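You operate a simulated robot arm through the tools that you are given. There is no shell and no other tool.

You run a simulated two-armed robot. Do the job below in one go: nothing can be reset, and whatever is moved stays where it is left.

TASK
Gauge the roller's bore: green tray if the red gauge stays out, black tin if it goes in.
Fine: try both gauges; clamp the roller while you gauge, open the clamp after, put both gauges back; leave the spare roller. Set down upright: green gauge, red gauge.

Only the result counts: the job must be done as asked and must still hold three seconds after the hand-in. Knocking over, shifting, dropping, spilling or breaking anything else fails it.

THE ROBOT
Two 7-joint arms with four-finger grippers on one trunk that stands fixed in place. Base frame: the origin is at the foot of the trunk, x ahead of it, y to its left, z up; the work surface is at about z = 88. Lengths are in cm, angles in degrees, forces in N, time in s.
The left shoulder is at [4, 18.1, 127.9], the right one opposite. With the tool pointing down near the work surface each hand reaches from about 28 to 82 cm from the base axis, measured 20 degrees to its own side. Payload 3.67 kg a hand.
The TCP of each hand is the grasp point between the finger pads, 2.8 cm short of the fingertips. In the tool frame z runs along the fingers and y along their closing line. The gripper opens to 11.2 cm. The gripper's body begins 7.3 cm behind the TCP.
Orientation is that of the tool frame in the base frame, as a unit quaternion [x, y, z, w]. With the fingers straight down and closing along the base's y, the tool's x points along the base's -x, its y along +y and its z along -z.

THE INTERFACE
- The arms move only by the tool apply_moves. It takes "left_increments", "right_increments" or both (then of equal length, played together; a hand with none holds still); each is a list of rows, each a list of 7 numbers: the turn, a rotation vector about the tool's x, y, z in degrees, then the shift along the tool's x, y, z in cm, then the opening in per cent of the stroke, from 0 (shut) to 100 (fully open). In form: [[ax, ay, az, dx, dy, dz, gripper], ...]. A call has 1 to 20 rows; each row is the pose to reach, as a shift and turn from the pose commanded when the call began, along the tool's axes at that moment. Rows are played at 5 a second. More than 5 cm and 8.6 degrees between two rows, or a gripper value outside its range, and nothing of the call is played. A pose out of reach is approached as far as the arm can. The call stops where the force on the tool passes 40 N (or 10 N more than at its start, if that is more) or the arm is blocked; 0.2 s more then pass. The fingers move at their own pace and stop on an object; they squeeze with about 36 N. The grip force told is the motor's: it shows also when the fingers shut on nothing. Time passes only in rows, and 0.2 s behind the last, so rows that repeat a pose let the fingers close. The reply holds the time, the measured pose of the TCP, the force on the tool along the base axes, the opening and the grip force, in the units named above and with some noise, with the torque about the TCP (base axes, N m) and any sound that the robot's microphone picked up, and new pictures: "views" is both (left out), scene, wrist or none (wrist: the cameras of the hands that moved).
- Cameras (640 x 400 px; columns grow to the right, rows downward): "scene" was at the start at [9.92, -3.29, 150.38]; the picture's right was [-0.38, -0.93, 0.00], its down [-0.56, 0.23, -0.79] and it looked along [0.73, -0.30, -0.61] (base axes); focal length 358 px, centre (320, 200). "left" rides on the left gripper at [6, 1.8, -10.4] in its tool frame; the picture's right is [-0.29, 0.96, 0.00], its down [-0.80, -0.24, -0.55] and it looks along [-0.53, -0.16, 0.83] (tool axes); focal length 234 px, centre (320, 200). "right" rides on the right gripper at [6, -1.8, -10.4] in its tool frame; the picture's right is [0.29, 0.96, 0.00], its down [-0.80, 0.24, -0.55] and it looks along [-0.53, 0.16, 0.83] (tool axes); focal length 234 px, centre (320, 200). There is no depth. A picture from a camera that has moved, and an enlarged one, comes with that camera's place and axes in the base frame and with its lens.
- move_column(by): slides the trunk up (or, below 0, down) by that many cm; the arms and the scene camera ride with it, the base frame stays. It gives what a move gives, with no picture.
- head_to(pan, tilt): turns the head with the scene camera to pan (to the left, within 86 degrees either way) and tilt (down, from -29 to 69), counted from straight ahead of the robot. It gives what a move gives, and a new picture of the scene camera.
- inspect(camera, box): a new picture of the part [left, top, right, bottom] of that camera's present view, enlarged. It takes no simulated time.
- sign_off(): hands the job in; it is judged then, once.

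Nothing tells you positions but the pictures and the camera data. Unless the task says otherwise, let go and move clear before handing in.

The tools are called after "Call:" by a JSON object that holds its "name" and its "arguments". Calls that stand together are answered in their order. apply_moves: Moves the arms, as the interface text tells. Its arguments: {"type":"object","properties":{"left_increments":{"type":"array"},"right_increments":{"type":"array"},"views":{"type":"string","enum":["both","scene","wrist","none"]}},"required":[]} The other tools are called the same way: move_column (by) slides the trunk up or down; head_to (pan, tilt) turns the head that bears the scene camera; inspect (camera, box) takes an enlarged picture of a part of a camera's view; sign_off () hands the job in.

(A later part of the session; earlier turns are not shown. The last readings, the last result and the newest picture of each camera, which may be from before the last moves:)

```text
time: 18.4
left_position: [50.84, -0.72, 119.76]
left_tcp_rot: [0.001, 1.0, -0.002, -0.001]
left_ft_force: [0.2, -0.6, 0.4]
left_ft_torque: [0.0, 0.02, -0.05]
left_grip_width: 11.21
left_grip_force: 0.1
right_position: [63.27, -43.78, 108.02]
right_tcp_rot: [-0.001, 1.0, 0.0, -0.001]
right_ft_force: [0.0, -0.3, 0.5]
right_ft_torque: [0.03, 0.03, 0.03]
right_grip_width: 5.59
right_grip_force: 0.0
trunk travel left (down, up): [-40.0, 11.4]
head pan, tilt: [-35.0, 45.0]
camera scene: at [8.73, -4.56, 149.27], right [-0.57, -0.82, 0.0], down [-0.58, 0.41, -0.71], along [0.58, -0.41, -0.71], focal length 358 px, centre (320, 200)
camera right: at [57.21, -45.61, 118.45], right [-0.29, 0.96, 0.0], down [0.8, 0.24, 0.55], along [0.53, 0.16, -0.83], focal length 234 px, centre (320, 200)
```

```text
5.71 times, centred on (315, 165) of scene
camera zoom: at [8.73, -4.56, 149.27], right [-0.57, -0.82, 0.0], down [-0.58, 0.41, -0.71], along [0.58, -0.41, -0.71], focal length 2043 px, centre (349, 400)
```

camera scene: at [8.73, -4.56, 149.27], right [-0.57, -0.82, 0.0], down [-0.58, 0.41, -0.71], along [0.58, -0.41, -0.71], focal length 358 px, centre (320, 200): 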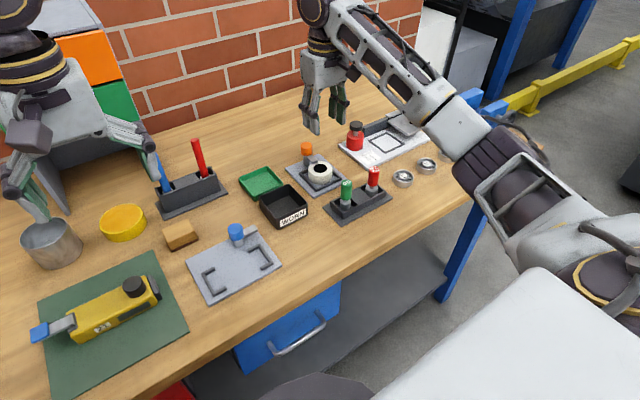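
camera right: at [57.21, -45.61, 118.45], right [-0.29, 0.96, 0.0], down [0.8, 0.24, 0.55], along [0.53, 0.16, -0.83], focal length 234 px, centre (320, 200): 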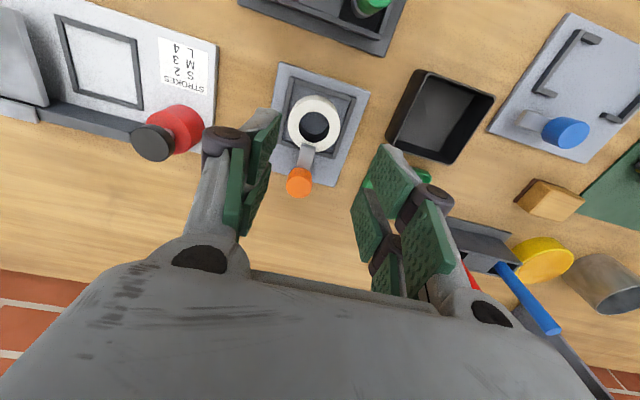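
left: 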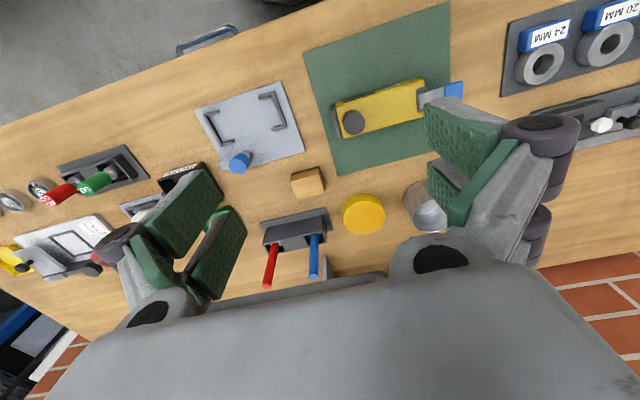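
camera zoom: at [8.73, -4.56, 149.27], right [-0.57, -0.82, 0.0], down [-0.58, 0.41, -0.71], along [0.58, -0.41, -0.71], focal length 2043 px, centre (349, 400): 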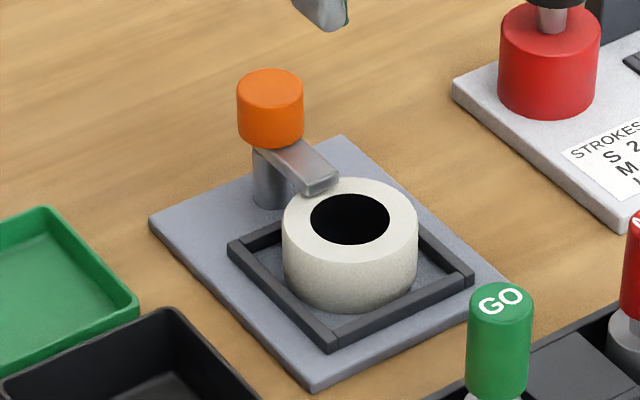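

The clamp holds the roller's rim with the bore clear at about (65.0, -44.0). Next, I'll hover above the green gauge to locate it exactly.

Call:
{"name": "apply_moves", "arguments": {"right_increments": [[0, 0, 0, 4, 0.4, 0, 55], [0, 0, 0, 8, 0.8, 0, 55], [0, 0, 0, 12, 1, 0, 55], [0, 0, 0, 14.6, 1.2, 0, 55], [0, 0, 0, 14.6, 1.2, 0, 55]], "views": "both"}}

Call:
{"name": "inspect", "arguments": {"camera": "right", "box": [220, 60, 420, 200]}}

Call:
{"name": "inspect", "arguments": {"camera": "scene", "box": [310, 150, 410, 230]}}

```text
time: 19.6
left_position: [50.73, -0.95, 119.85]
left_tcp_rot: [0.0, 1.0, -0.001, -0.001]
left_ft_force: [-0.4, -0.4, -1.1]
left_ft_torque: [-0.01, 0.06, -0.01]
left_grip_width: 11.17
left_grip_force: 0.0
right_position: [48.62, -42.66, 108.13]
right_tcp_rot: [0.001, 1.0, -0.001, 0.0]
right_ft_force: [0.6, 1.3, 0.0]
right_ft_torque: [0.01, 0.03, 0.02]
right_grip_width: 6.15
right_grip_force: 0.0
trunk travel left (down, up): [-40.0, 11.4]
head pan, tilt: [-35.0, 45.0]
camera scene: at [8.67, -4.65, 149.27], right [-0.57, -0.82, 0.0], down [-0.58, 0.41, -0.71], along [0.58, -0.41, -0.71], focal length 358 px, centre (320, 200)
camera right: at [42.59, -44.47, 118.46], right [-0.29, 0.96, 0.0], down [0.8, 0.24, 0.55], along [0.53, 0.16, -0.83], focal length 234 px, centre (320, 200)
```

scene: 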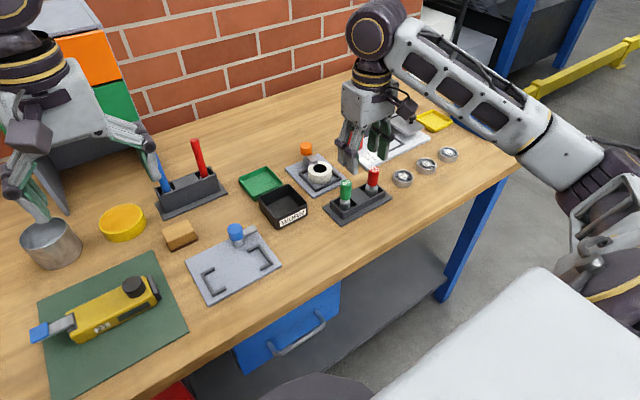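
right: 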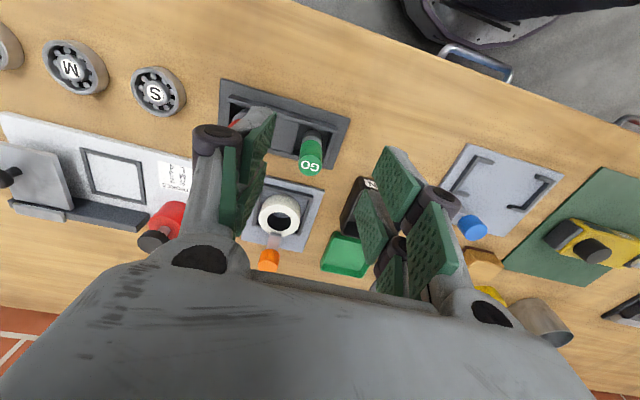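

```text
2.86 times, centred on (320, 130) of right
camera zoom: at [42.59, -44.47, 118.46], right [-0.29, 0.96, 0.0], down [0.8, 0.24, 0.55], along [0.53, 0.16, -0.83], focal length 669 px, centre (320, 400)
```

zoom: 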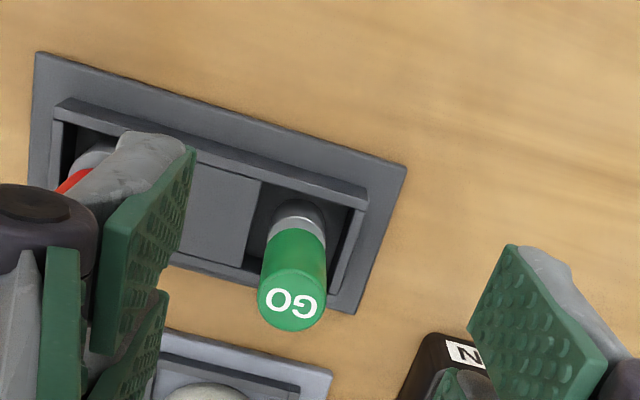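

```text
5.00 times, centred on (360, 190) of scene
camera zoom: at [8.67, -4.65, 149.27], right [-0.57, -0.82, 0.0], down [-0.58, 0.41, -0.71], along [0.58, -0.41, -0.71], focal length 1788 px, centre (120, 250)
```

zoom: 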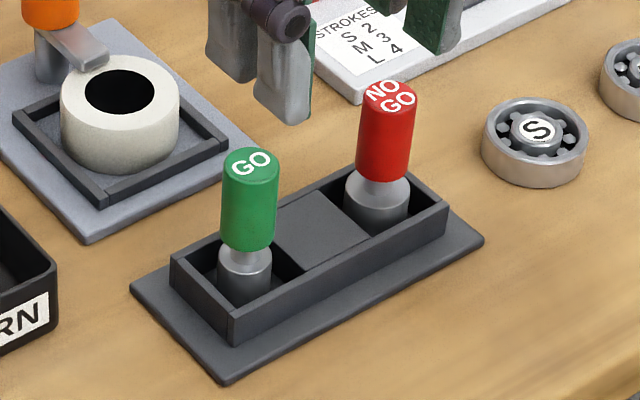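

The green gauge is at (52.65, -42.5): handle from z≈92 to 96.9, plug standing in its pocket. I'll go above it and descend with the fingers either side of the handle.

Call:
{"name": "apply_moves", "arguments": {"right_increments": [[0, 0, 0, -2, 0.1, 0, 45], [0, 0, 0, -4.0, 0.15, 1, 45], [0, 0, 0, -4.0, 0.15, 4, 45], [0, 0, 0, -4.0, 0.15, 7, 45], [0, 0, 0, -4.0, 0.15, 9, 45], [0, 0, 0, -4.0, 0.15, 9, 45]], "views": "both"}}

Call:
{"name": "inspect", "arguments": {"camera": "right", "box": [220, 60, 420, 260]}}

Call:
{"name": "inspect", "arguments": {"camera": "scene", "box": [310, 130, 410, 230]}}

```text
time: 20.9
left_position: [50.64, -0.87, 119.99]
left_tcp_rot: [0.0, 1.0, 0.0, 0.0]
left_ft_force: [0.3, 0.2, -0.1]
left_ft_torque: [0.04, 0.0, -0.01]
left_grip_width: 11.18
left_grip_force: 0.1
right_position: [52.46, -42.56, 99.17]
right_tcp_rot: [0.0, 1.0, 0.0, 0.001]
right_ft_force: [0.1, -0.5, 0.2]
right_ft_torque: [0.03, 0.0, 0.01]
right_grip_width: 5.04
right_grip_force: 0.0
trunk travel left (down, up): [-40.0, 11.4]
head pan, tilt: [-35.0, 45.0]
camera scene: at [8.52, -4.68, 149.28], right [-0.57, -0.82, 0.0], down [-0.58, 0.41, -0.71], along [0.58, -0.41, -0.71], focal length 358 px, centre (320, 200)
camera right: at [46.46, -44.4, 109.61], right [-0.29, 0.96, 0.0], down [0.8, 0.24, 0.55], along [0.53, 0.16, -0.83], focal length 234 px, centre (320, 200)
```

scene: 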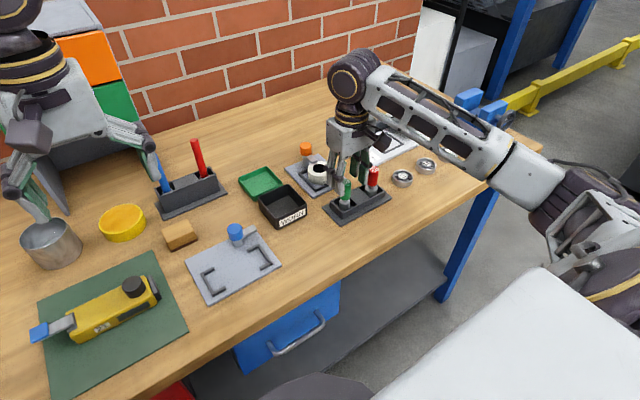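
right: 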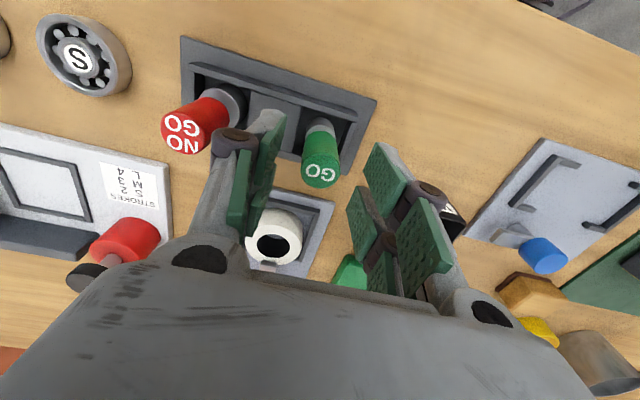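

```text
2.00 times, centred on (320, 160) of right
camera zoom: at [46.46, -44.4, 109.61], right [-0.29, 0.96, 0.0], down [0.8, 0.24, 0.55], along [0.53, 0.16, -0.83], focal length 468 px, centre (320, 280)
```

zoom: 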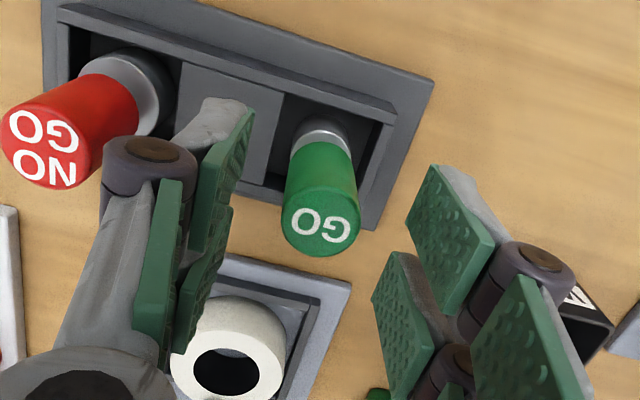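

```text
4.00 times, centred on (360, 180) of scene
camera zoom: at [8.52, -4.68, 149.28], right [-0.57, -0.82, 0.0], down [-0.58, 0.41, -0.71], along [0.58, -0.41, -0.71], focal length 1430 px, centre (160, 280)
```

zoom: 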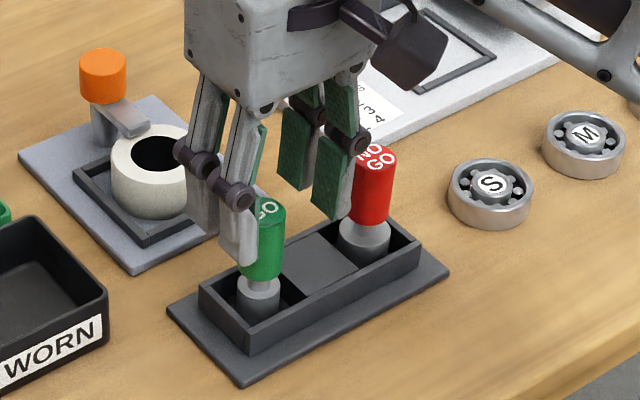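

The green handle is centred between the fingers and the red one is clear. I'll descend the last 4.2 cm and close.

Call:
{"name": "apply_moves", "arguments": {"right_increments": [[0, 0, 0, -0.12, 0.05, 2, 45], [0, 0, 0, -0.12, 0.05, 3.5, 45], [0, 0, 0, -0.12, 0.05, 4.2, 45], [0, 0, 0, -0.12, 0.05, 4.2, 45], [0, 0, 0, -0.12, 0.05, 4.2, 15], [0, 0, 0, -0.12, 0.05, 4.2, 10], [0, 0, 0, -0.12, 0.05, 4.2, 8], [0, 0, 0, -0.12, 0.05, 4.2, 8]], "views": "both"}}

```text
time: 22.8
left_position: [50.73, -0.88, 119.95]
left_tcp_rot: [0.0, 1.0, 0.0, 0.0]
left_ft_force: [0.1, 0.3, -0.2]
left_ft_torque: [-0.02, -0.02, -0.01]
left_grip_width: 11.2
left_grip_force: 0.0
right_position: [52.65, -42.49, 95.01]
right_tcp_rot: [0.001, 1.0, 0.0, 0.0]
right_ft_force: [-0.4, 0.1, 0.9]
right_ft_torque: [0.01, 0.0, -0.01]
right_grip_width: 2.2
right_grip_force: 35.8
trunk travel left (down, up): [-40.0, 11.4]
head pan, tilt: [-35.0, 45.0]
camera scene: at [8.57, -4.69, 149.28], right [-0.57, -0.82, 0.0], down [-0.58, 0.41, -0.71], along [0.58, -0.41, -0.71], focal length 358 px, centre (320, 200)
camera right: at [46.62, -44.31, 105.43], right [-0.29, 0.96, 0.0], down [0.8, 0.24, 0.55], along [0.53, 0.16, -0.83], focal length 234 px, centre (320, 200)
```

scene: 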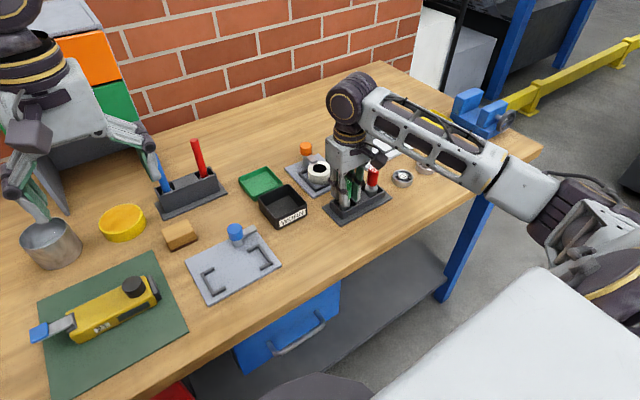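
right: 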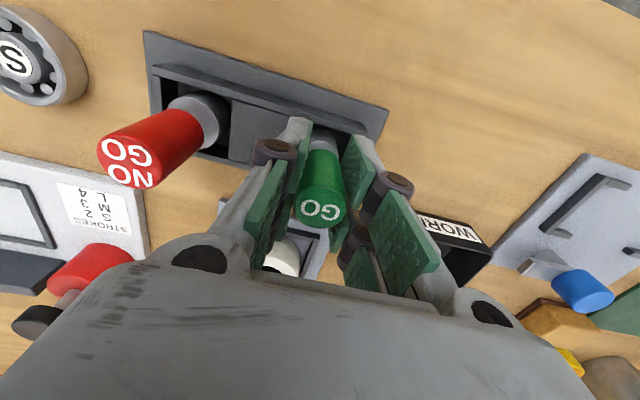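

The green handle is held (2.2 cm wide) at TCP (52.65, -42.49, 95.0). I'll lift it 7 cm straight up and look at the plug.

Call:
{"name": "apply_moves", "arguments": {"right_increments": [[0, 0, 0, 0, 0, -1, 8], [0, 0, 0, 0, 0, -3, 8], [0, 0, 0, 0, 0, -5, 8], [0, 0, 0, 0, 0, -7, 8], [0, 0, 0, 0, 0, -7, 8]], "views": "both"}}

Call:
{"name": "inspect", "arguments": {"camera": "scene", "box": [300, 120, 400, 230]}}

Call:
{"name": "inspect", "arguments": {"camera": "right", "box": [220, 60, 420, 260]}}

```text
time: 23.9
left_position: [50.66, -0.96, 119.77]
left_tcp_rot: [0.0, 1.0, -0.001, -0.001]
left_ft_force: [0.9, -0.1, 0.5]
left_ft_torque: [-0.02, -0.02, -0.01]
left_grip_width: 11.22
left_grip_force: 0.0
right_position: [52.86, -42.6, 101.93]
right_tcp_rot: [-0.001, 1.0, 0.0, 0.001]
right_ft_force: [-0.4, 0.1, -1.7]
right_ft_torque: [0.0, 0.0, 0.02]
right_grip_width: 2.2
right_grip_force: 36.2
trunk travel left (down, up): [-40.0, 11.4]
head pan, tilt: [-35.0, 45.0]
camera scene: at [8.58, -4.71, 149.28], right [-0.57, -0.82, 0.0], down [-0.58, 0.41, -0.71], along [0.58, -0.41, -0.71], focal length 358 px, centre (320, 200)
camera right: at [46.65, -44.36, 112.4], right [-0.29, 0.96, 0.0], down [0.8, 0.24, 0.55], along [0.53, 0.16, -0.83], focal length 234 px, centre (320, 200)
```

scene: 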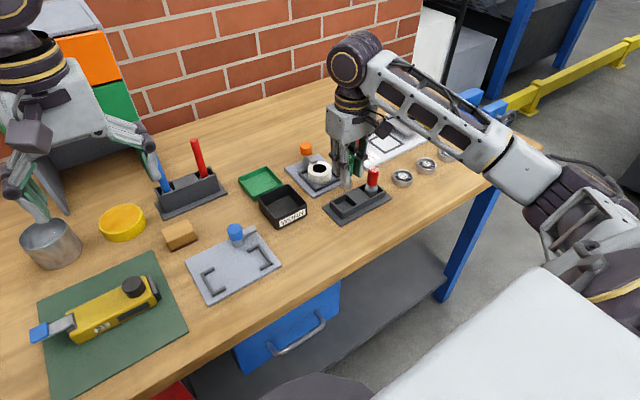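
right: 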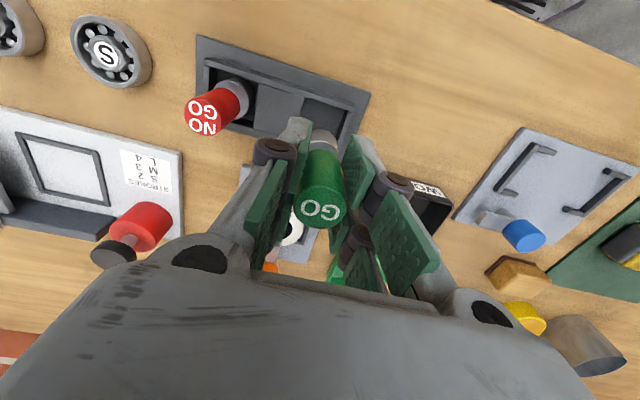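

```text
3.64 times, centred on (350, 175) of scene
camera zoom: at [8.58, -4.71, 149.28], right [-0.57, -0.82, 0.0], down [-0.58, 0.41, -0.71], along [0.58, -0.41, -0.71], focal length 1300 px, centre (211, 291)
```

zoom: 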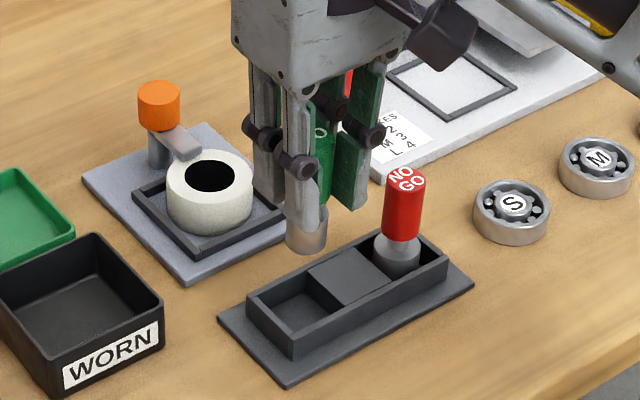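

```text
2.00 times, centred on (320, 160) of right
camera zoom: at [46.65, -44.36, 112.4], right [-0.29, 0.96, 0.0], down [0.8, 0.24, 0.55], along [0.53, 0.16, -0.83], focal length 468 px, centre (320, 280)
```

zoom: 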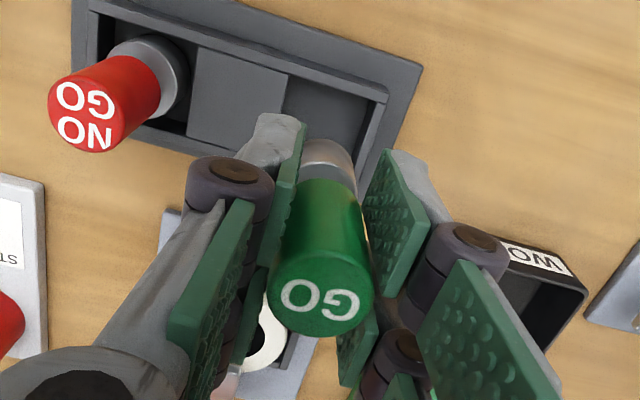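

The gauge hangs with its plug bottom about 6.75 cm below the TCP. I'll carry it over the bore at (65.0, -44.0).

Call:
{"name": "apply_moves", "arguments": {"right_increments": [[0, 0, 0, -3, -0.4, 0, 8], [0, 0, 0, -6, -0.8, 0, 8], [0, 0, 0, -9, -1.1, 0, 8], [0, 0, 0, -11.5, -1.4, 0, 8], [0, 0, 0, -12.3, -1.5, 0, 8], [0, 0, 0, -12.3, -1.5, 1, 8], [0, 0, 0, -12.3, -1.5, 1, 8]], "views": "both"}}

Call:
{"name": "inspect", "arguments": {"camera": "scene", "box": [270, 110, 370, 210]}}

Call:
{"name": "inspect", "arguments": {"camera": "right", "box": [220, 60, 420, 260]}}

```text
time: 25.6
left_position: [50.72, -0.91, 119.91]
left_tcp_rot: [0.0, 1.0, 0.0, 0.0]
left_ft_force: [0.9, 0.7, -0.4]
left_ft_torque: [0.02, 0.0, -0.01]
left_grip_width: 11.19
left_grip_force: 0.0
right_position: [65.18, -44.07, 100.9]
right_tcp_rot: [0.0, 1.0, 0.0, 0.0]
right_ft_force: [0.0, -0.2, -2.4]
right_ft_torque: [0.0, 0.0, 0.01]
right_grip_width: 2.17
right_grip_force: 36.1
trunk travel left (down, up): [-40.0, 11.4]
head pan, tilt: [-35.0, 45.0]
camera scene: at [8.61, -4.68, 149.28], right [-0.57, -0.82, 0.0], down [-0.58, 0.41, -0.71], along [0.58, -0.41, -0.71], focal length 358 px, centre (320, 200)
camera right: at [58.97, -45.77, 111.38], right [-0.29, 0.96, 0.0], down [0.8, 0.24, 0.55], along [0.53, 0.16, -0.83], focal length 234 px, centre (320, 200)
```

scene: 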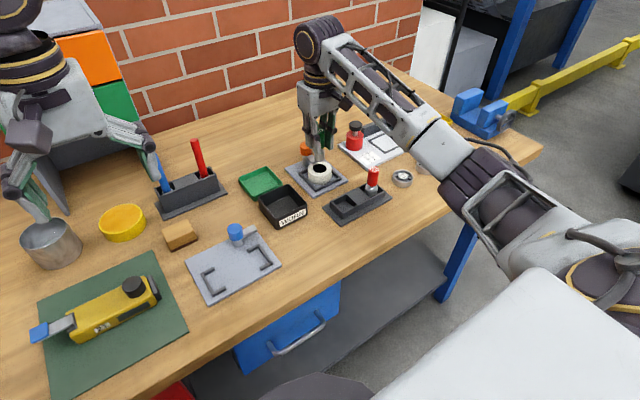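
right: 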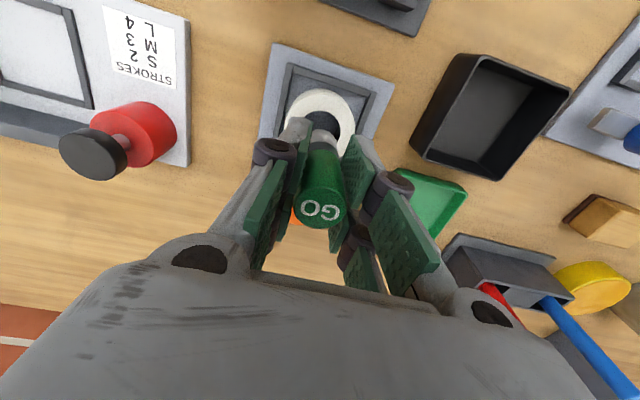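

```text
4.00 times, centred on (320, 160) of scene
camera zoom: at [8.61, -4.68, 149.28], right [-0.57, -0.82, 0.0], down [-0.58, 0.41, -0.71], along [0.58, -0.41, -0.71], focal length 1430 px, centre (320, 360)
```

zoom: 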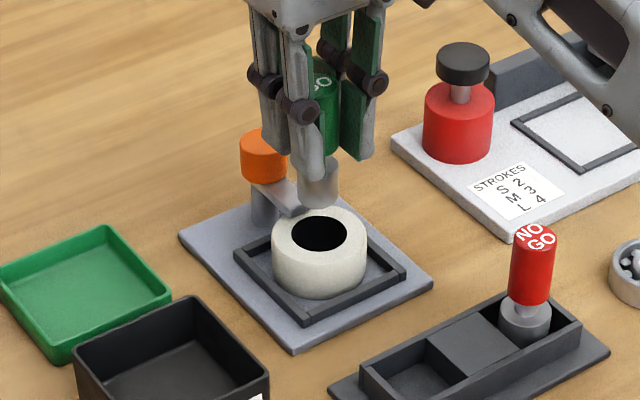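

```text
2.00 times, centred on (320, 160) of right
camera zoom: at [58.97, -45.77, 111.38], right [-0.29, 0.96, 0.0], down [0.8, 0.24, 0.55], along [0.53, 0.16, -0.83], focal length 468 px, centre (320, 280)
```

zoom: 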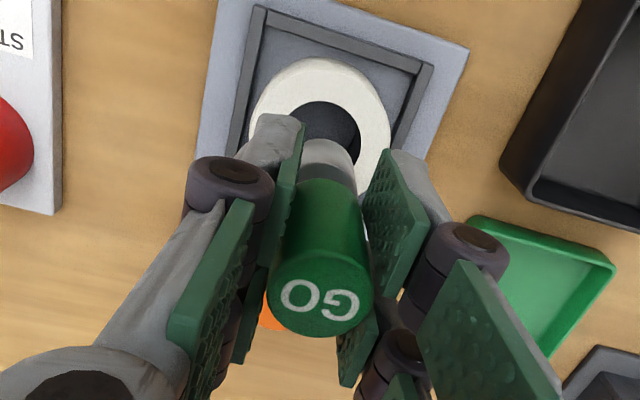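

The plug lines up with the bore. I'll lower it gently toward z=96 (plug about 2.3 cm deep if it enters), watching the force.

Call:
{"name": "apply_moves", "arguments": {"right_increments": [[0, 0, 0, 0, 0, 1, 8], [0, 0, 0, 0, 0, 2, 8], [0, 0, 0, 0, 0, 2.5, 8], [0, 0, 0, 0, 0, 3, 8], [0, 0, 0, 0, 0, 3.5, 8], [0, 0, 0, 0, 0, 3.5, 8]], "views": "both"}}

Call:
{"name": "inspect", "arguments": {"camera": "scene", "box": [270, 110, 370, 210]}}

```text
time: 26.9
left_position: [50.73, -0.91, 119.86]
left_tcp_rot: [0.0, 1.0, 0.0, 0.0]
left_ft_force: [0.5, 0.1, 0.2]
left_ft_torque: [-0.03, 0.0, 0.0]
left_grip_width: 11.18
left_grip_force: 0.1
right_position: [64.96, -44.03, 97.41]
right_tcp_rot: [0.0, 1.0, 0.001, 0.0]
right_ft_force: [-0.4, 0.1, -2.0]
right_ft_torque: [0.02, -0.02, 0.02]
right_grip_width: 2.18
right_grip_force: 36.3
trunk travel left (down, up): [-40.0, 11.4]
head pan, tilt: [-35.0, 45.0]
camera scene: at [8.58, -4.69, 149.28], right [-0.57, -0.82, 0.0], down [-0.58, 0.41, -0.71], along [0.58, -0.41, -0.71], focal length 358 px, centre (320, 200)
camera right: at [58.91, -45.83, 107.87], right [-0.29, 0.96, 0.0], down [0.8, 0.24, 0.55], along [0.53, 0.16, -0.83], focal length 234 px, centre (320, 200)
```

scene: 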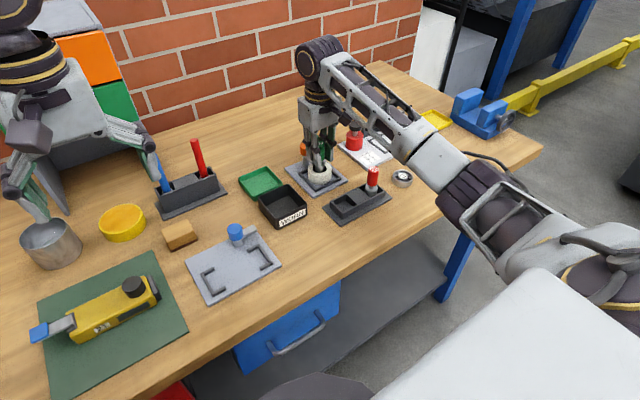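
right: 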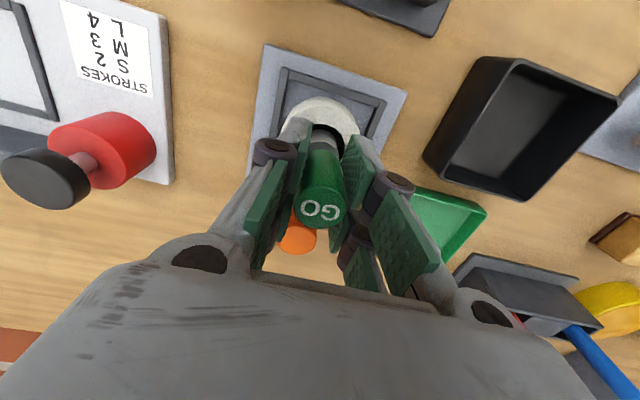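

```text
4.00 times, centred on (320, 160) of scene
camera zoom: at [8.58, -4.69, 149.28], right [-0.57, -0.82, 0.0], down [-0.58, 0.41, -0.71], along [0.58, -0.41, -0.71], focal length 1430 px, centre (320, 360)
```

zoom: 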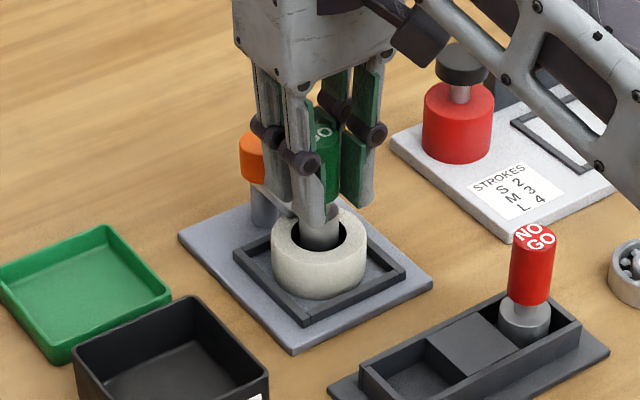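

The green plug is entering freely with room all round. I'll go 1.6 cm further to seat it well.

Call:
{"name": "apply_moves", "arguments": {"right_increments": [[0, 0, 0, 0, 0, 0.5, 8], [0, 0, 0, 0, 0, 1.0, 8], [0, 0, 0, 0, 0, 1.4, 8], [0, 0, 0, 0, 0, 1.6, 8], [0, 0, 0, 0, 0, 1.6, 8]], "views": "both"}}

Call:
{"name": "inspect", "arguments": {"camera": "scene", "box": [270, 110, 370, 210]}}

Call:
{"name": "inspect", "arguments": {"camera": "right", "box": [220, 40, 420, 260]}}

```text
time: 28.1
left_position: [50.66, -0.99, 119.87]
left_tcp_rot: [-0.001, 1.0, -0.001, 0.0]
left_ft_force: [-0.9, 0.1, -0.4]
left_ft_torque: [0.0, -0.02, 0.01]
left_grip_width: 11.19
left_grip_force: 0.1
right_position: [64.94, -44.06, 95.83]
right_tcp_rot: [0.001, 1.0, 0.0, 0.0]
right_ft_force: [-0.2, 0.1, -1.6]
right_ft_torque: [-0.03, 0.03, -0.02]
right_grip_width: 2.17
right_grip_force: 36.1
trunk travel left (down, up): [-40.0, 11.4]
head pan, tilt: [-35.0, 45.0]
camera scene: at [8.58, -4.69, 149.28], right [-0.57, -0.82, 0.0], down [-0.58, 0.41, -0.71], along [0.58, -0.41, -0.71], focal length 358 px, centre (320, 200)
camera right: at [58.89, -45.83, 106.28], right [-0.29, 0.96, 0.0], down [0.8, 0.24, 0.55], along [0.53, 0.16, -0.83], focal length 234 px, centre (320, 200)
```

scene: 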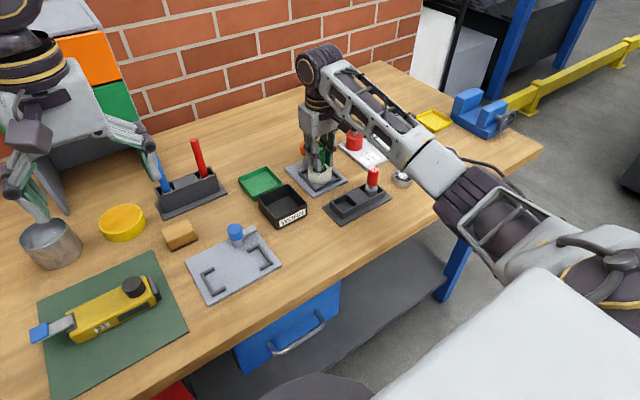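
right: 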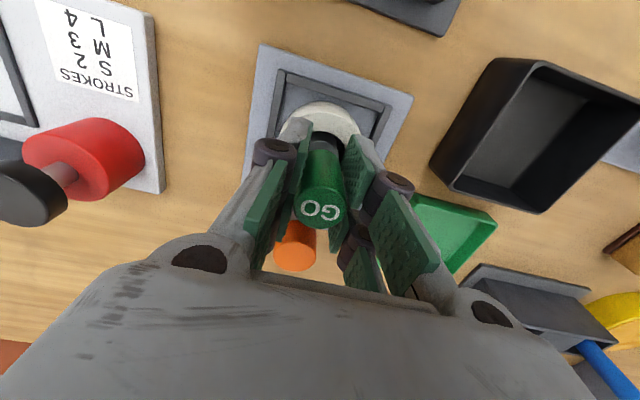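

```text
4.00 times, centred on (320, 160) of scene
camera zoom: at [8.58, -4.69, 149.28], right [-0.57, -0.82, 0.0], down [-0.58, 0.41, -0.71], along [0.58, -0.41, -0.71], focal length 1430 px, centre (320, 360)
```

zoom: 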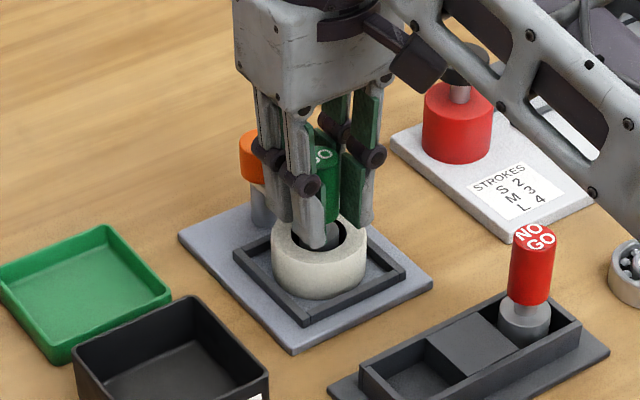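

```text
1.82 times, centred on (320, 150) of right
camera zoom: at [58.89, -45.83, 106.28], right [-0.29, 0.96, 0.0], down [0.8, 0.24, 0.55], along [0.53, 0.16, -0.83], focal length 426 px, centre (320, 291)
```

zoom: 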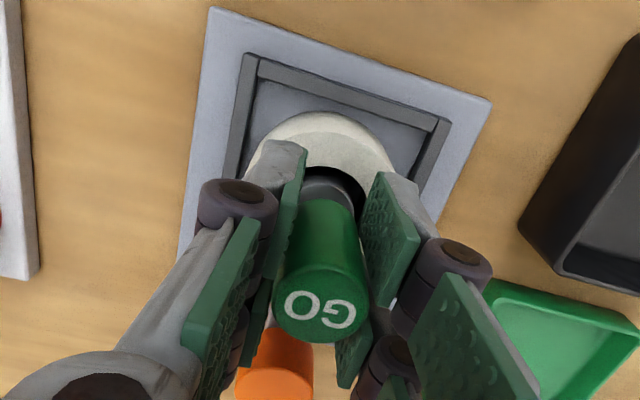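

The green gauge goes fully in without any force. I'll now lift it out and carry it back to its pocket, stopping above it.

Call:
{"name": "apply_moves", "arguments": {"right_increments": [[0, 0, 0, 0, 0, -1.5, 8], [0, 0, 0, 0, 0, -3.5, 8], [0, 0, 0, 0, 0, -6.1, 8], [0, 0, 0, 1, 0.1, -6.6, 8], [0, 0, 0, 4, 0.5, -6.6, 8], [0, 0, 0, 7, 0.9, -6.6, 8], [0, 0, 0, 10, 1.25, -6.6, 8], [0, 0, 0, 12, 1.5, -6.6, 8], [0, 0, 0, 12.3, 1.5, -6.1, 8], [0, 0, 0, 12.3, 1.5, -6.1, 8]], "views": "both"}}

Call:
{"name": "inspect", "arguments": {"camera": "scene", "box": [300, 120, 400, 230]}}

Call:
{"name": "inspect", "arguments": {"camera": "right", "box": [220, 40, 420, 260]}}

```text
time: 30.4
left_position: [50.78, -0.93, 119.88]
left_tcp_rot: [0.0, 1.0, -0.001, 0.0]
left_ft_force: [-0.2, 0.0, -0.4]
left_ft_torque: [-0.01, 0.01, -0.04]
left_grip_width: 11.19
left_grip_force: 0.0
right_position: [52.66, -42.48, 101.85]
right_tcp_rot: [0.001, 1.0, -0.001, 0.0]
right_ft_force: [0.0, -0.2, -1.3]
right_ft_torque: [0.0, 0.0, -0.01]
right_grip_width: 2.17
right_grip_force: 36.1
trunk travel left (down, up): [-40.0, 11.4]
head pan, tilt: [-35.0, 45.0]
camera scene: at [8.57, -4.69, 149.28], right [-0.57, -0.82, 0.0], down [-0.58, 0.41, -0.71], along [0.58, -0.41, -0.71], focal length 358 px, centre (320, 200)
camera right: at [46.57, -44.32, 112.37], right [-0.29, 0.96, 0.0], down [0.8, 0.24, 0.55], along [0.53, 0.16, -0.83], focal length 234 px, centre (320, 200)
```

scene: 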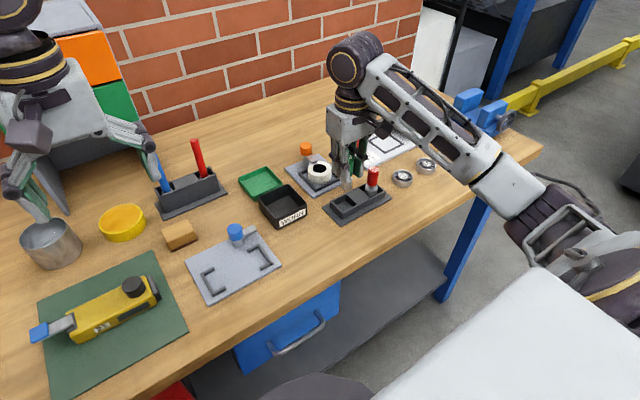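
right: 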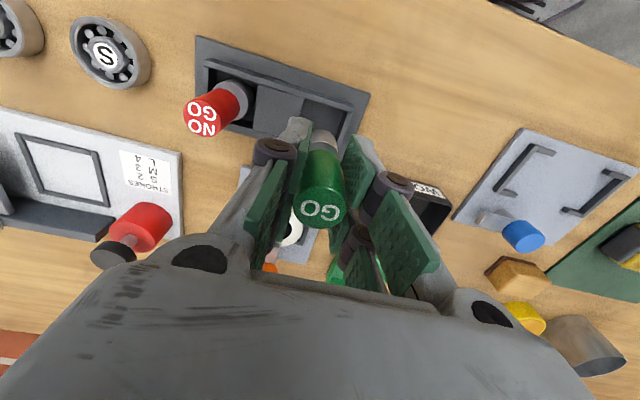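

```text
3.64 times, centred on (350, 175) of scene
camera zoom: at [8.57, -4.69, 149.28], right [-0.57, -0.82, 0.0], down [-0.58, 0.41, -0.71], along [0.58, -0.41, -0.71], focal length 1300 px, centre (211, 291)
```

zoom: 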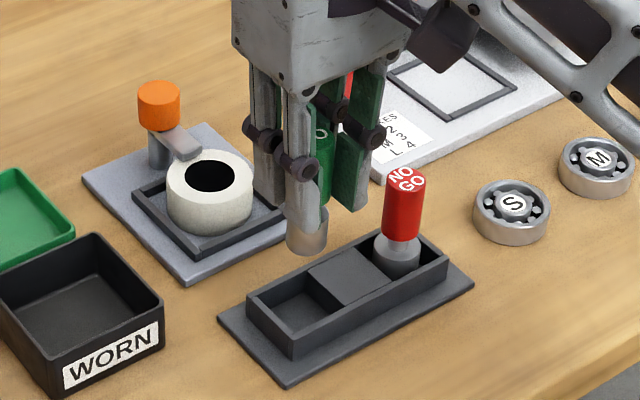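

```text
1.82 times, centred on (320, 150) of right
camera zoom: at [46.57, -44.32, 112.37], right [-0.29, 0.96, 0.0], down [0.8, 0.24, 0.55], along [0.53, 0.16, -0.83], focal length 426 px, centre (320, 291)
```

zoom: 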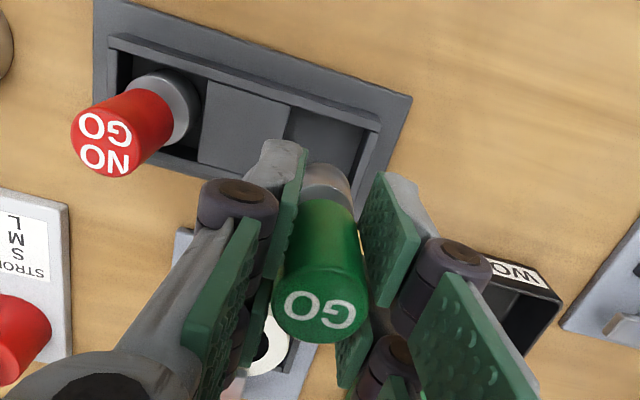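

The gauge is back exactly above its pocket, same picture as at lifting. I'll lower it to the floor of the pocket and let go.

Call:
{"name": "apply_moves", "arguments": {"right_increments": [[0, 0, 0, 0, 0, 2, 8], [0, 0, 0, 0, 0, 4, 8], [0, 0, 0, 0, 0, 5.5, 8], [0, 0, 0, 0, 0, 6.5, 8], [0, 0, 0, 0, 0, 6.95, 8], [0, 0, 0, 0, 0, 6.95, 8]], "views": "wrist"}}

```text
time: 31.8
left_position: [50.77, -1.01, 119.94]
left_tcp_rot: [-0.001, 1.0, 0.0, 0.0]
left_ft_force: [0.1, -0.7, 0.2]
left_ft_torque: [-0.04, -0.01, -0.02]
left_grip_width: 11.22
left_grip_force: 0.1
right_position: [52.63, -42.33, 95.02]
right_tcp_rot: [0.001, 1.0, 0.0, 0.001]
right_ft_force: [-0.4, 0.0, -1.6]
right_ft_torque: [-0.02, -0.03, -0.03]
right_grip_width: 2.17
right_grip_force: 35.7
trunk travel left (down, up): [-40.0, 11.4]
head pan, tilt: [-35.0, 45.0]
camera right: at [46.6, -44.33, 105.4], right [-0.29, 0.96, 0.0], down [0.8, 0.24, 0.55], along [0.53, 0.16, -0.83], focal length 234 px, centre (320, 200)
```

right: 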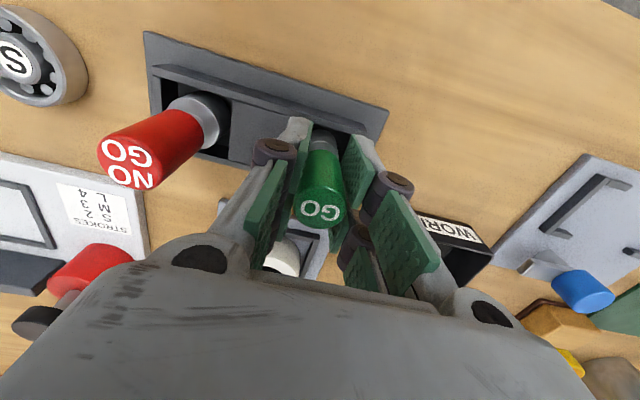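

It still hangs a hair above the floor, so I'll lower 0.1 cm more, open gently and rise straight up.

Call:
{"name": "apply_moves", "arguments": {"right_increments": [[0, 0, 0, 0, 0, 0.08, 8], [0, 0, 0, 0, 0, 0.08, 8], [0, 0, 0, 0, 0, 0.08, 20], [0, 0, 0, 0, 0, 0.08, 30], [0, 0, 0, 0, 0, 0.08, 45], [0, 0, 0, 0, 0, 0.08, 45]], "views": "wrist"}}

Call:
{"name": "apply_moves", "arguments": {"right_increments": [[0, 0, 0, 0, 0, -2, 45], [0, 0, 0, 0, 0, -5, 45], [0, 0, 0, 0, 0, -9, 45], [0, 0, 0, 0, 0, -12, 45], [0, 0, 0, 0, 0, -12, 45]], "views": "both"}}

Call:
{"name": "inspect", "arguments": {"camera": "scene", "box": [310, 150, 410, 230]}}

Call:
{"name": "inspect", "arguments": {"camera": "right", "box": [180, 40, 380, 200]}}

```text
time: 33.1
left_position: [50.73, -0.93, 119.87]
left_tcp_rot: [0.0, 1.0, -0.001, 0.0]
left_ft_force: [-0.7, 0.2, 0.1]
left_ft_torque: [0.01, -0.03, 0.02]
left_grip_width: 11.2
left_grip_force: 0.0
right_position: [52.58, -42.5, 94.85]
right_tcp_rot: [0.0, 1.0, 0.0, -0.001]
right_ft_force: [0.4, -1.3, -0.1]
right_ft_torque: [0.02, -0.02, -0.01]
right_grip_width: 5.05
right_grip_force: 0.1
trunk travel left (down, up): [-40.0, 11.4]
head pan, tilt: [-35.0, 45.0]
camera right: at [46.6, -44.31, 105.35], right [-0.29, 0.96, 0.0], down [0.8, 0.24, 0.55], along [0.53, 0.16, -0.83], focal length 234 px, centre (320, 200)
```

right: 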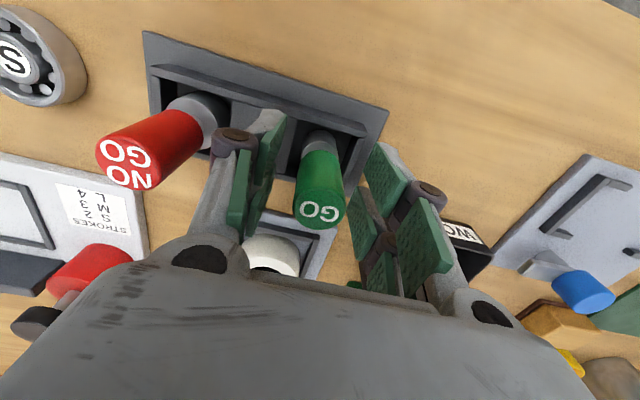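

```text
time: 34.4
left_position: [50.74, -0.92, 119.95]
left_tcp_rot: [0.0, 1.0, 0.0, 0.0]
left_ft_force: [-0.3, 0.2, 0.0]
left_ft_torque: [0.0, 0.02, -0.02]
left_grip_width: 11.22
left_grip_force: 0.1
right_position: [52.67, -42.62, 106.87]
right_tcp_rot: [0.001, 1.0, 0.0, 0.0]
right_ft_force: [0.7, -0.8, 1.1]
right_ft_torque: [-0.02, -0.02, 0.01]
right_grip_width: 5.02
right_grip_force: 0.0
trunk travel left (down, up): [-40.0, 11.4]
head pan, tilt: [-35.0, 45.0]
camera scene: at [8.59, -4.7, 149.27], right [-0.57, -0.82, 0.0], down [-0.58, 0.41, -0.71], along [0.58, -0.41, -0.71], focal length 358 px, centre (320, 200)
camera right: at [46.58, -44.39, 117.41], right [-0.29, 0.96, 0.0], down [0.8, 0.24, 0.55], along [0.53, 0.16, -0.83], focal length 234 px, centre (320, 200)
```

scene: 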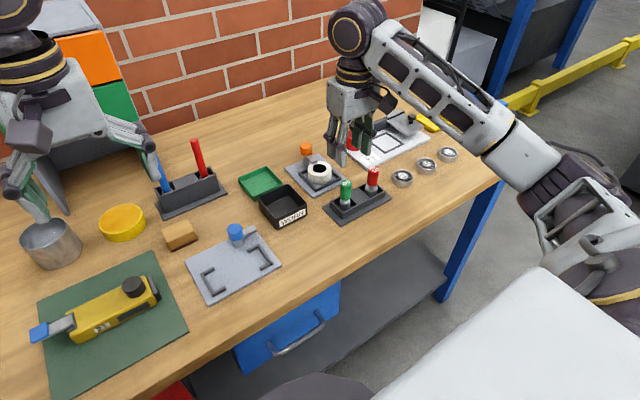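
right: 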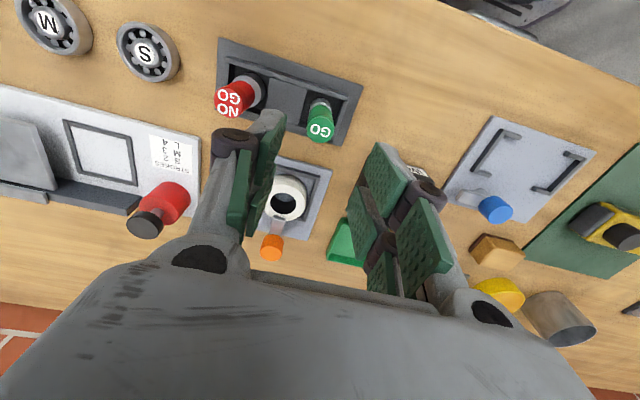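

```text
5.00 times, centred on (360, 190) of scene
camera zoom: at [8.59, -4.7, 149.27], right [-0.57, -0.82, 0.0], down [-0.58, 0.41, -0.71], along [0.58, -0.41, -0.71], focal length 1788 px, centre (120, 250)
```

zoom: 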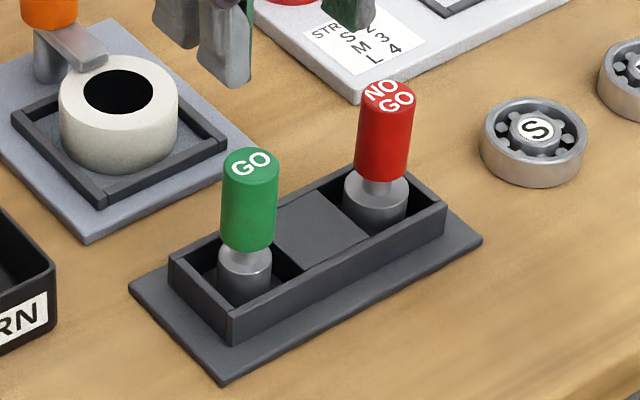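

```text
2.50 times, centred on (280, 120) of right
camera zoom: at [46.58, -44.39, 117.41], right [-0.29, 0.96, 0.0], down [0.8, 0.24, 0.55], along [0.53, 0.16, -0.83], focal length 585 px, centre (420, 400)
```

zoom: 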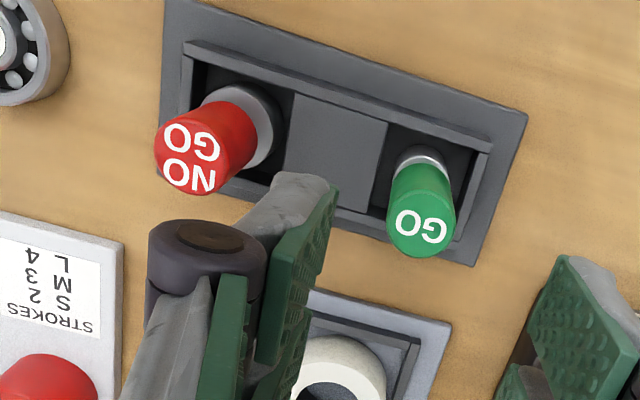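

Green stands upright in its pocket. Next is the red gauge at about (52.8, -50.5): I'll move over it and come down partway.

Call:
{"name": "apply_moves", "arguments": {"right_increments": [[0, 0, 0, 0, -3, 0, 45], [0, 0, 0, -0.1, -6, 0, 45], [0, 0, 0, -0.1, -8.0, 0, 45], [0, 0, 0, -0.1, -8.0, 3, 45], [0, 0, 0, -0.1, -8.0, 6, 45], [0, 0, 0, -0.1, -8.0, 8, 45], [0, 0, 0, -0.1, -8.0, 8, 45]], "views": "both"}}

Call:
{"name": "inspect", "arguments": {"camera": "right", "box": [220, 60, 420, 260]}}

```text
time: 36.0
left_position: [50.79, -0.96, 119.9]
left_tcp_rot: [0.0, 1.0, 0.0, 0.0]
left_ft_force: [-0.2, -0.2, -0.1]
left_ft_torque: [0.02, 0.02, -0.01]
left_grip_width: 11.19
left_grip_force: 0.1
right_position: [52.79, -50.55, 98.89]
right_tcp_rot: [0.001, 1.0, 0.0, 0.001]
right_ft_force: [0.0, 1.0, -0.5]
right_ft_torque: [-0.03, 0.02, 0.0]
right_grip_width: 5.03
right_grip_force: 0.0
trunk travel left (down, up): [-40.0, 11.4]
head pan, tilt: [-35.0, 45.0]
camera scene: at [8.56, -4.68, 149.28], right [-0.57, -0.82, 0.0], down [-0.58, 0.41, -0.71], along [0.58, -0.41, -0.71], focal length 358 px, centre (320, 200)
camera right: at [46.64, -52.31, 109.4], right [-0.29, 0.96, 0.0], down [0.8, 0.24, 0.55], along [0.53, 0.16, -0.83], focal length 234 px, centre (320, 200)
```

scene: 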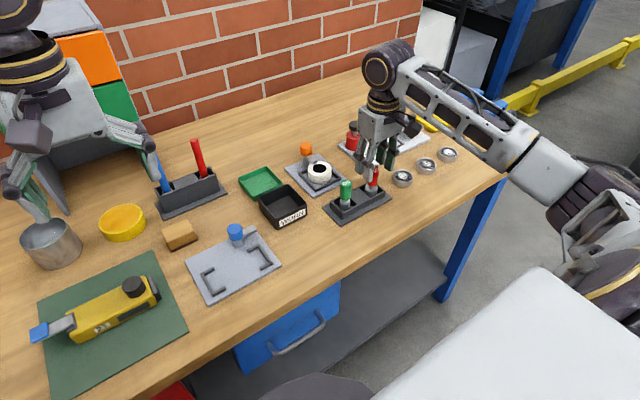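
right: 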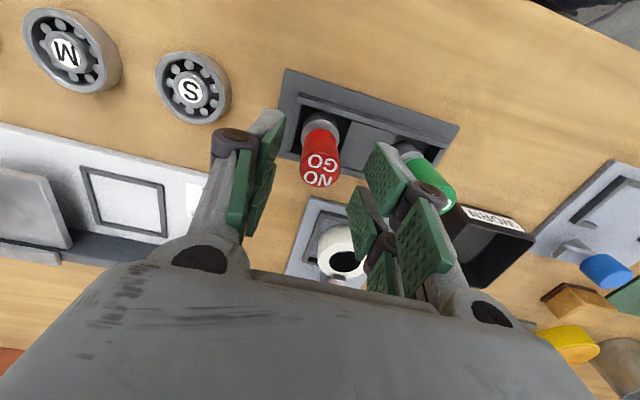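

```text
2.00 times, centred on (320, 160) of right
camera zoom: at [46.64, -52.31, 109.4], right [-0.29, 0.96, 0.0], down [0.8, 0.24, 0.55], along [0.53, 0.16, -0.83], focal length 468 px, centre (320, 280)
```

zoom: 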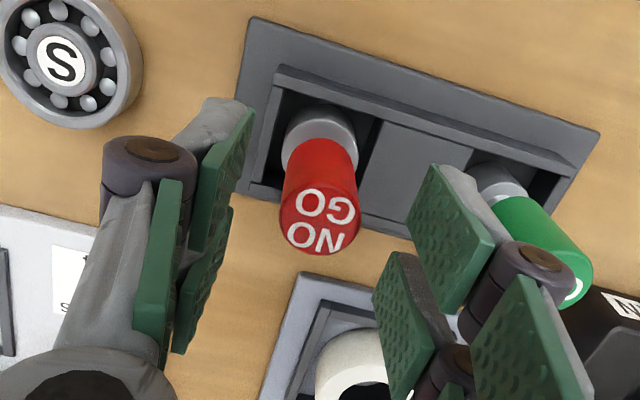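

The red handle is centred between the fingers with green clear. I'll descend 4 cm, close, and lift 7 cm.

Call:
{"name": "apply_moves", "arguments": {"right_increments": [[0, 0, 0, 0.05, 0, 2, 45], [0, 0, 0, 0.05, 0, 3.3, 45], [0, 0, 0, 0.05, 0, 4.0, 45], [0, 0, 0, 0.05, 0, 4.0, 45], [0, 0, 0, 0.05, 0, 4.0, 15], [0, 0, 0, 0.05, 0, 4.0, 10], [0, 0, 0, 0.05, 0, 4.0, 8], [0, 0, 0, 0.05, 0, 4.0, 8]], "views": "wrist"}}

Call:
{"name": "apply_moves", "arguments": {"right_increments": [[0, 0, 0, 0, 0, -1, 8], [0, 0, 0, 0, 0, -3, 8], [0, 0, 0, 0, 0, -5, 8], [0, 0, 0, 0, 0, -7, 8], [0, 0, 0, 0, 0, -7, 8]], "views": "both"}}

Call:
{"name": "inspect", "arguments": {"camera": "scene", "box": [310, 110, 410, 220]}}

```text
time: 37.8
left_position: [50.76, -0.96, 119.91]
left_tcp_rot: [0.0, 1.0, 0.0, 0.0]
left_ft_force: [-0.3, 0.1, -0.2]
left_ft_torque: [-0.01, 0.03, 0.0]
left_grip_width: 11.2
left_grip_force: 0.2
right_position: [52.83, -50.58, 94.89]
right_tcp_rot: [0.0, 1.0, 0.001, 0.001]
right_ft_force: [0.2, 0.8, 0.0]
right_ft_torque: [0.0, -0.06, -0.01]
right_grip_width: 2.19
right_grip_force: 35.9
trunk travel left (down, up): [-40.0, 11.4]
head pan, tilt: [-35.0, 45.0]
camera right: at [46.63, -52.33, 105.37], right [-0.29, 0.96, 0.0], down [0.8, 0.24, 0.55], along [0.53, 0.16, -0.83], focal length 234 px, centre (320, 200)
```

right: 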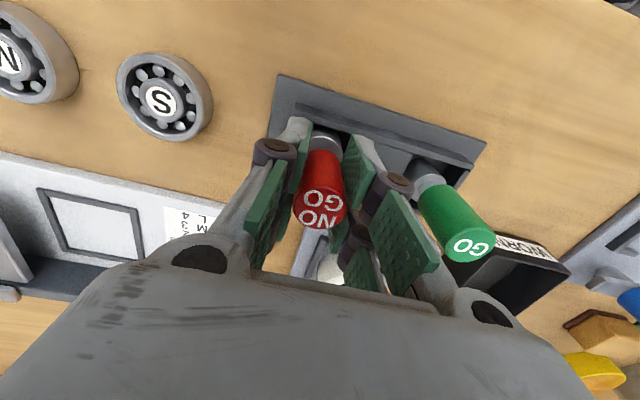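

```text
time: 39.0
left_position: [50.74, -1.01, 119.74]
left_tcp_rot: [-0.001, 1.0, 0.0, 0.0]
left_ft_force: [0.6, -1.0, 0.0]
left_ft_torque: [0.01, -0.01, 0.03]
left_grip_width: 11.19
left_grip_force: 0.1
right_position: [52.74, -50.68, 101.88]
right_tcp_rot: [0.001, 1.0, 0.001, -0.001]
right_ft_force: [0.0, -0.9, -1.4]
right_ft_torque: [-0.02, 0.01, 0.0]
right_grip_width: 2.2
right_grip_force: 35.5
trunk travel left (down, up): [-40.0, 11.4]
head pan, tilt: [-35.0, 45.0]
camera scene: at [8.58, -4.71, 149.28], right [-0.57, -0.82, 0.0], down [-0.58, 0.41, -0.71], along [0.58, -0.41, -0.71], focal length 358 px, centre (320, 200)
camera right: at [46.66, -52.37, 112.33], right [-0.29, 0.96, 0.0], down [0.8, 0.24, 0.55], along [0.53, 0.16, -0.83], focal length 234 px, centre (320, 200)
```

scene: 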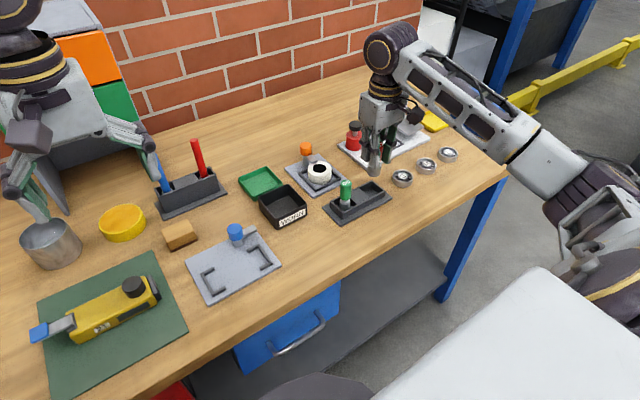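
right: 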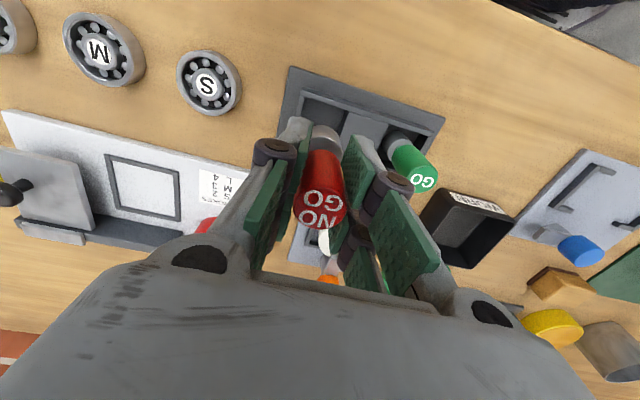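

```text
3.64 times, centred on (360, 165) of scene
camera zoom: at [8.58, -4.71, 149.28], right [-0.57, -0.82, 0.0], down [-0.58, 0.41, -0.71], along [0.58, -0.41, -0.71], focal length 1300 px, centre (174, 327)
```

zoom: 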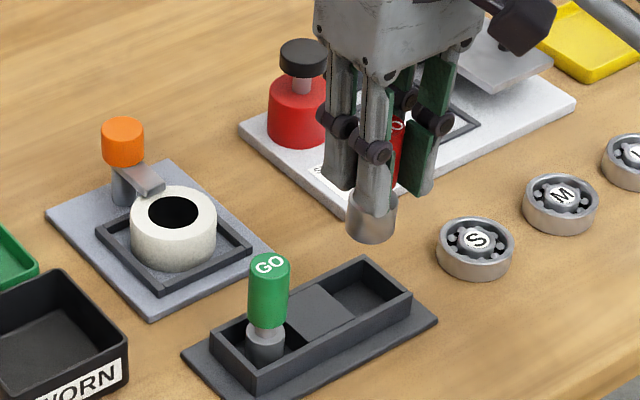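

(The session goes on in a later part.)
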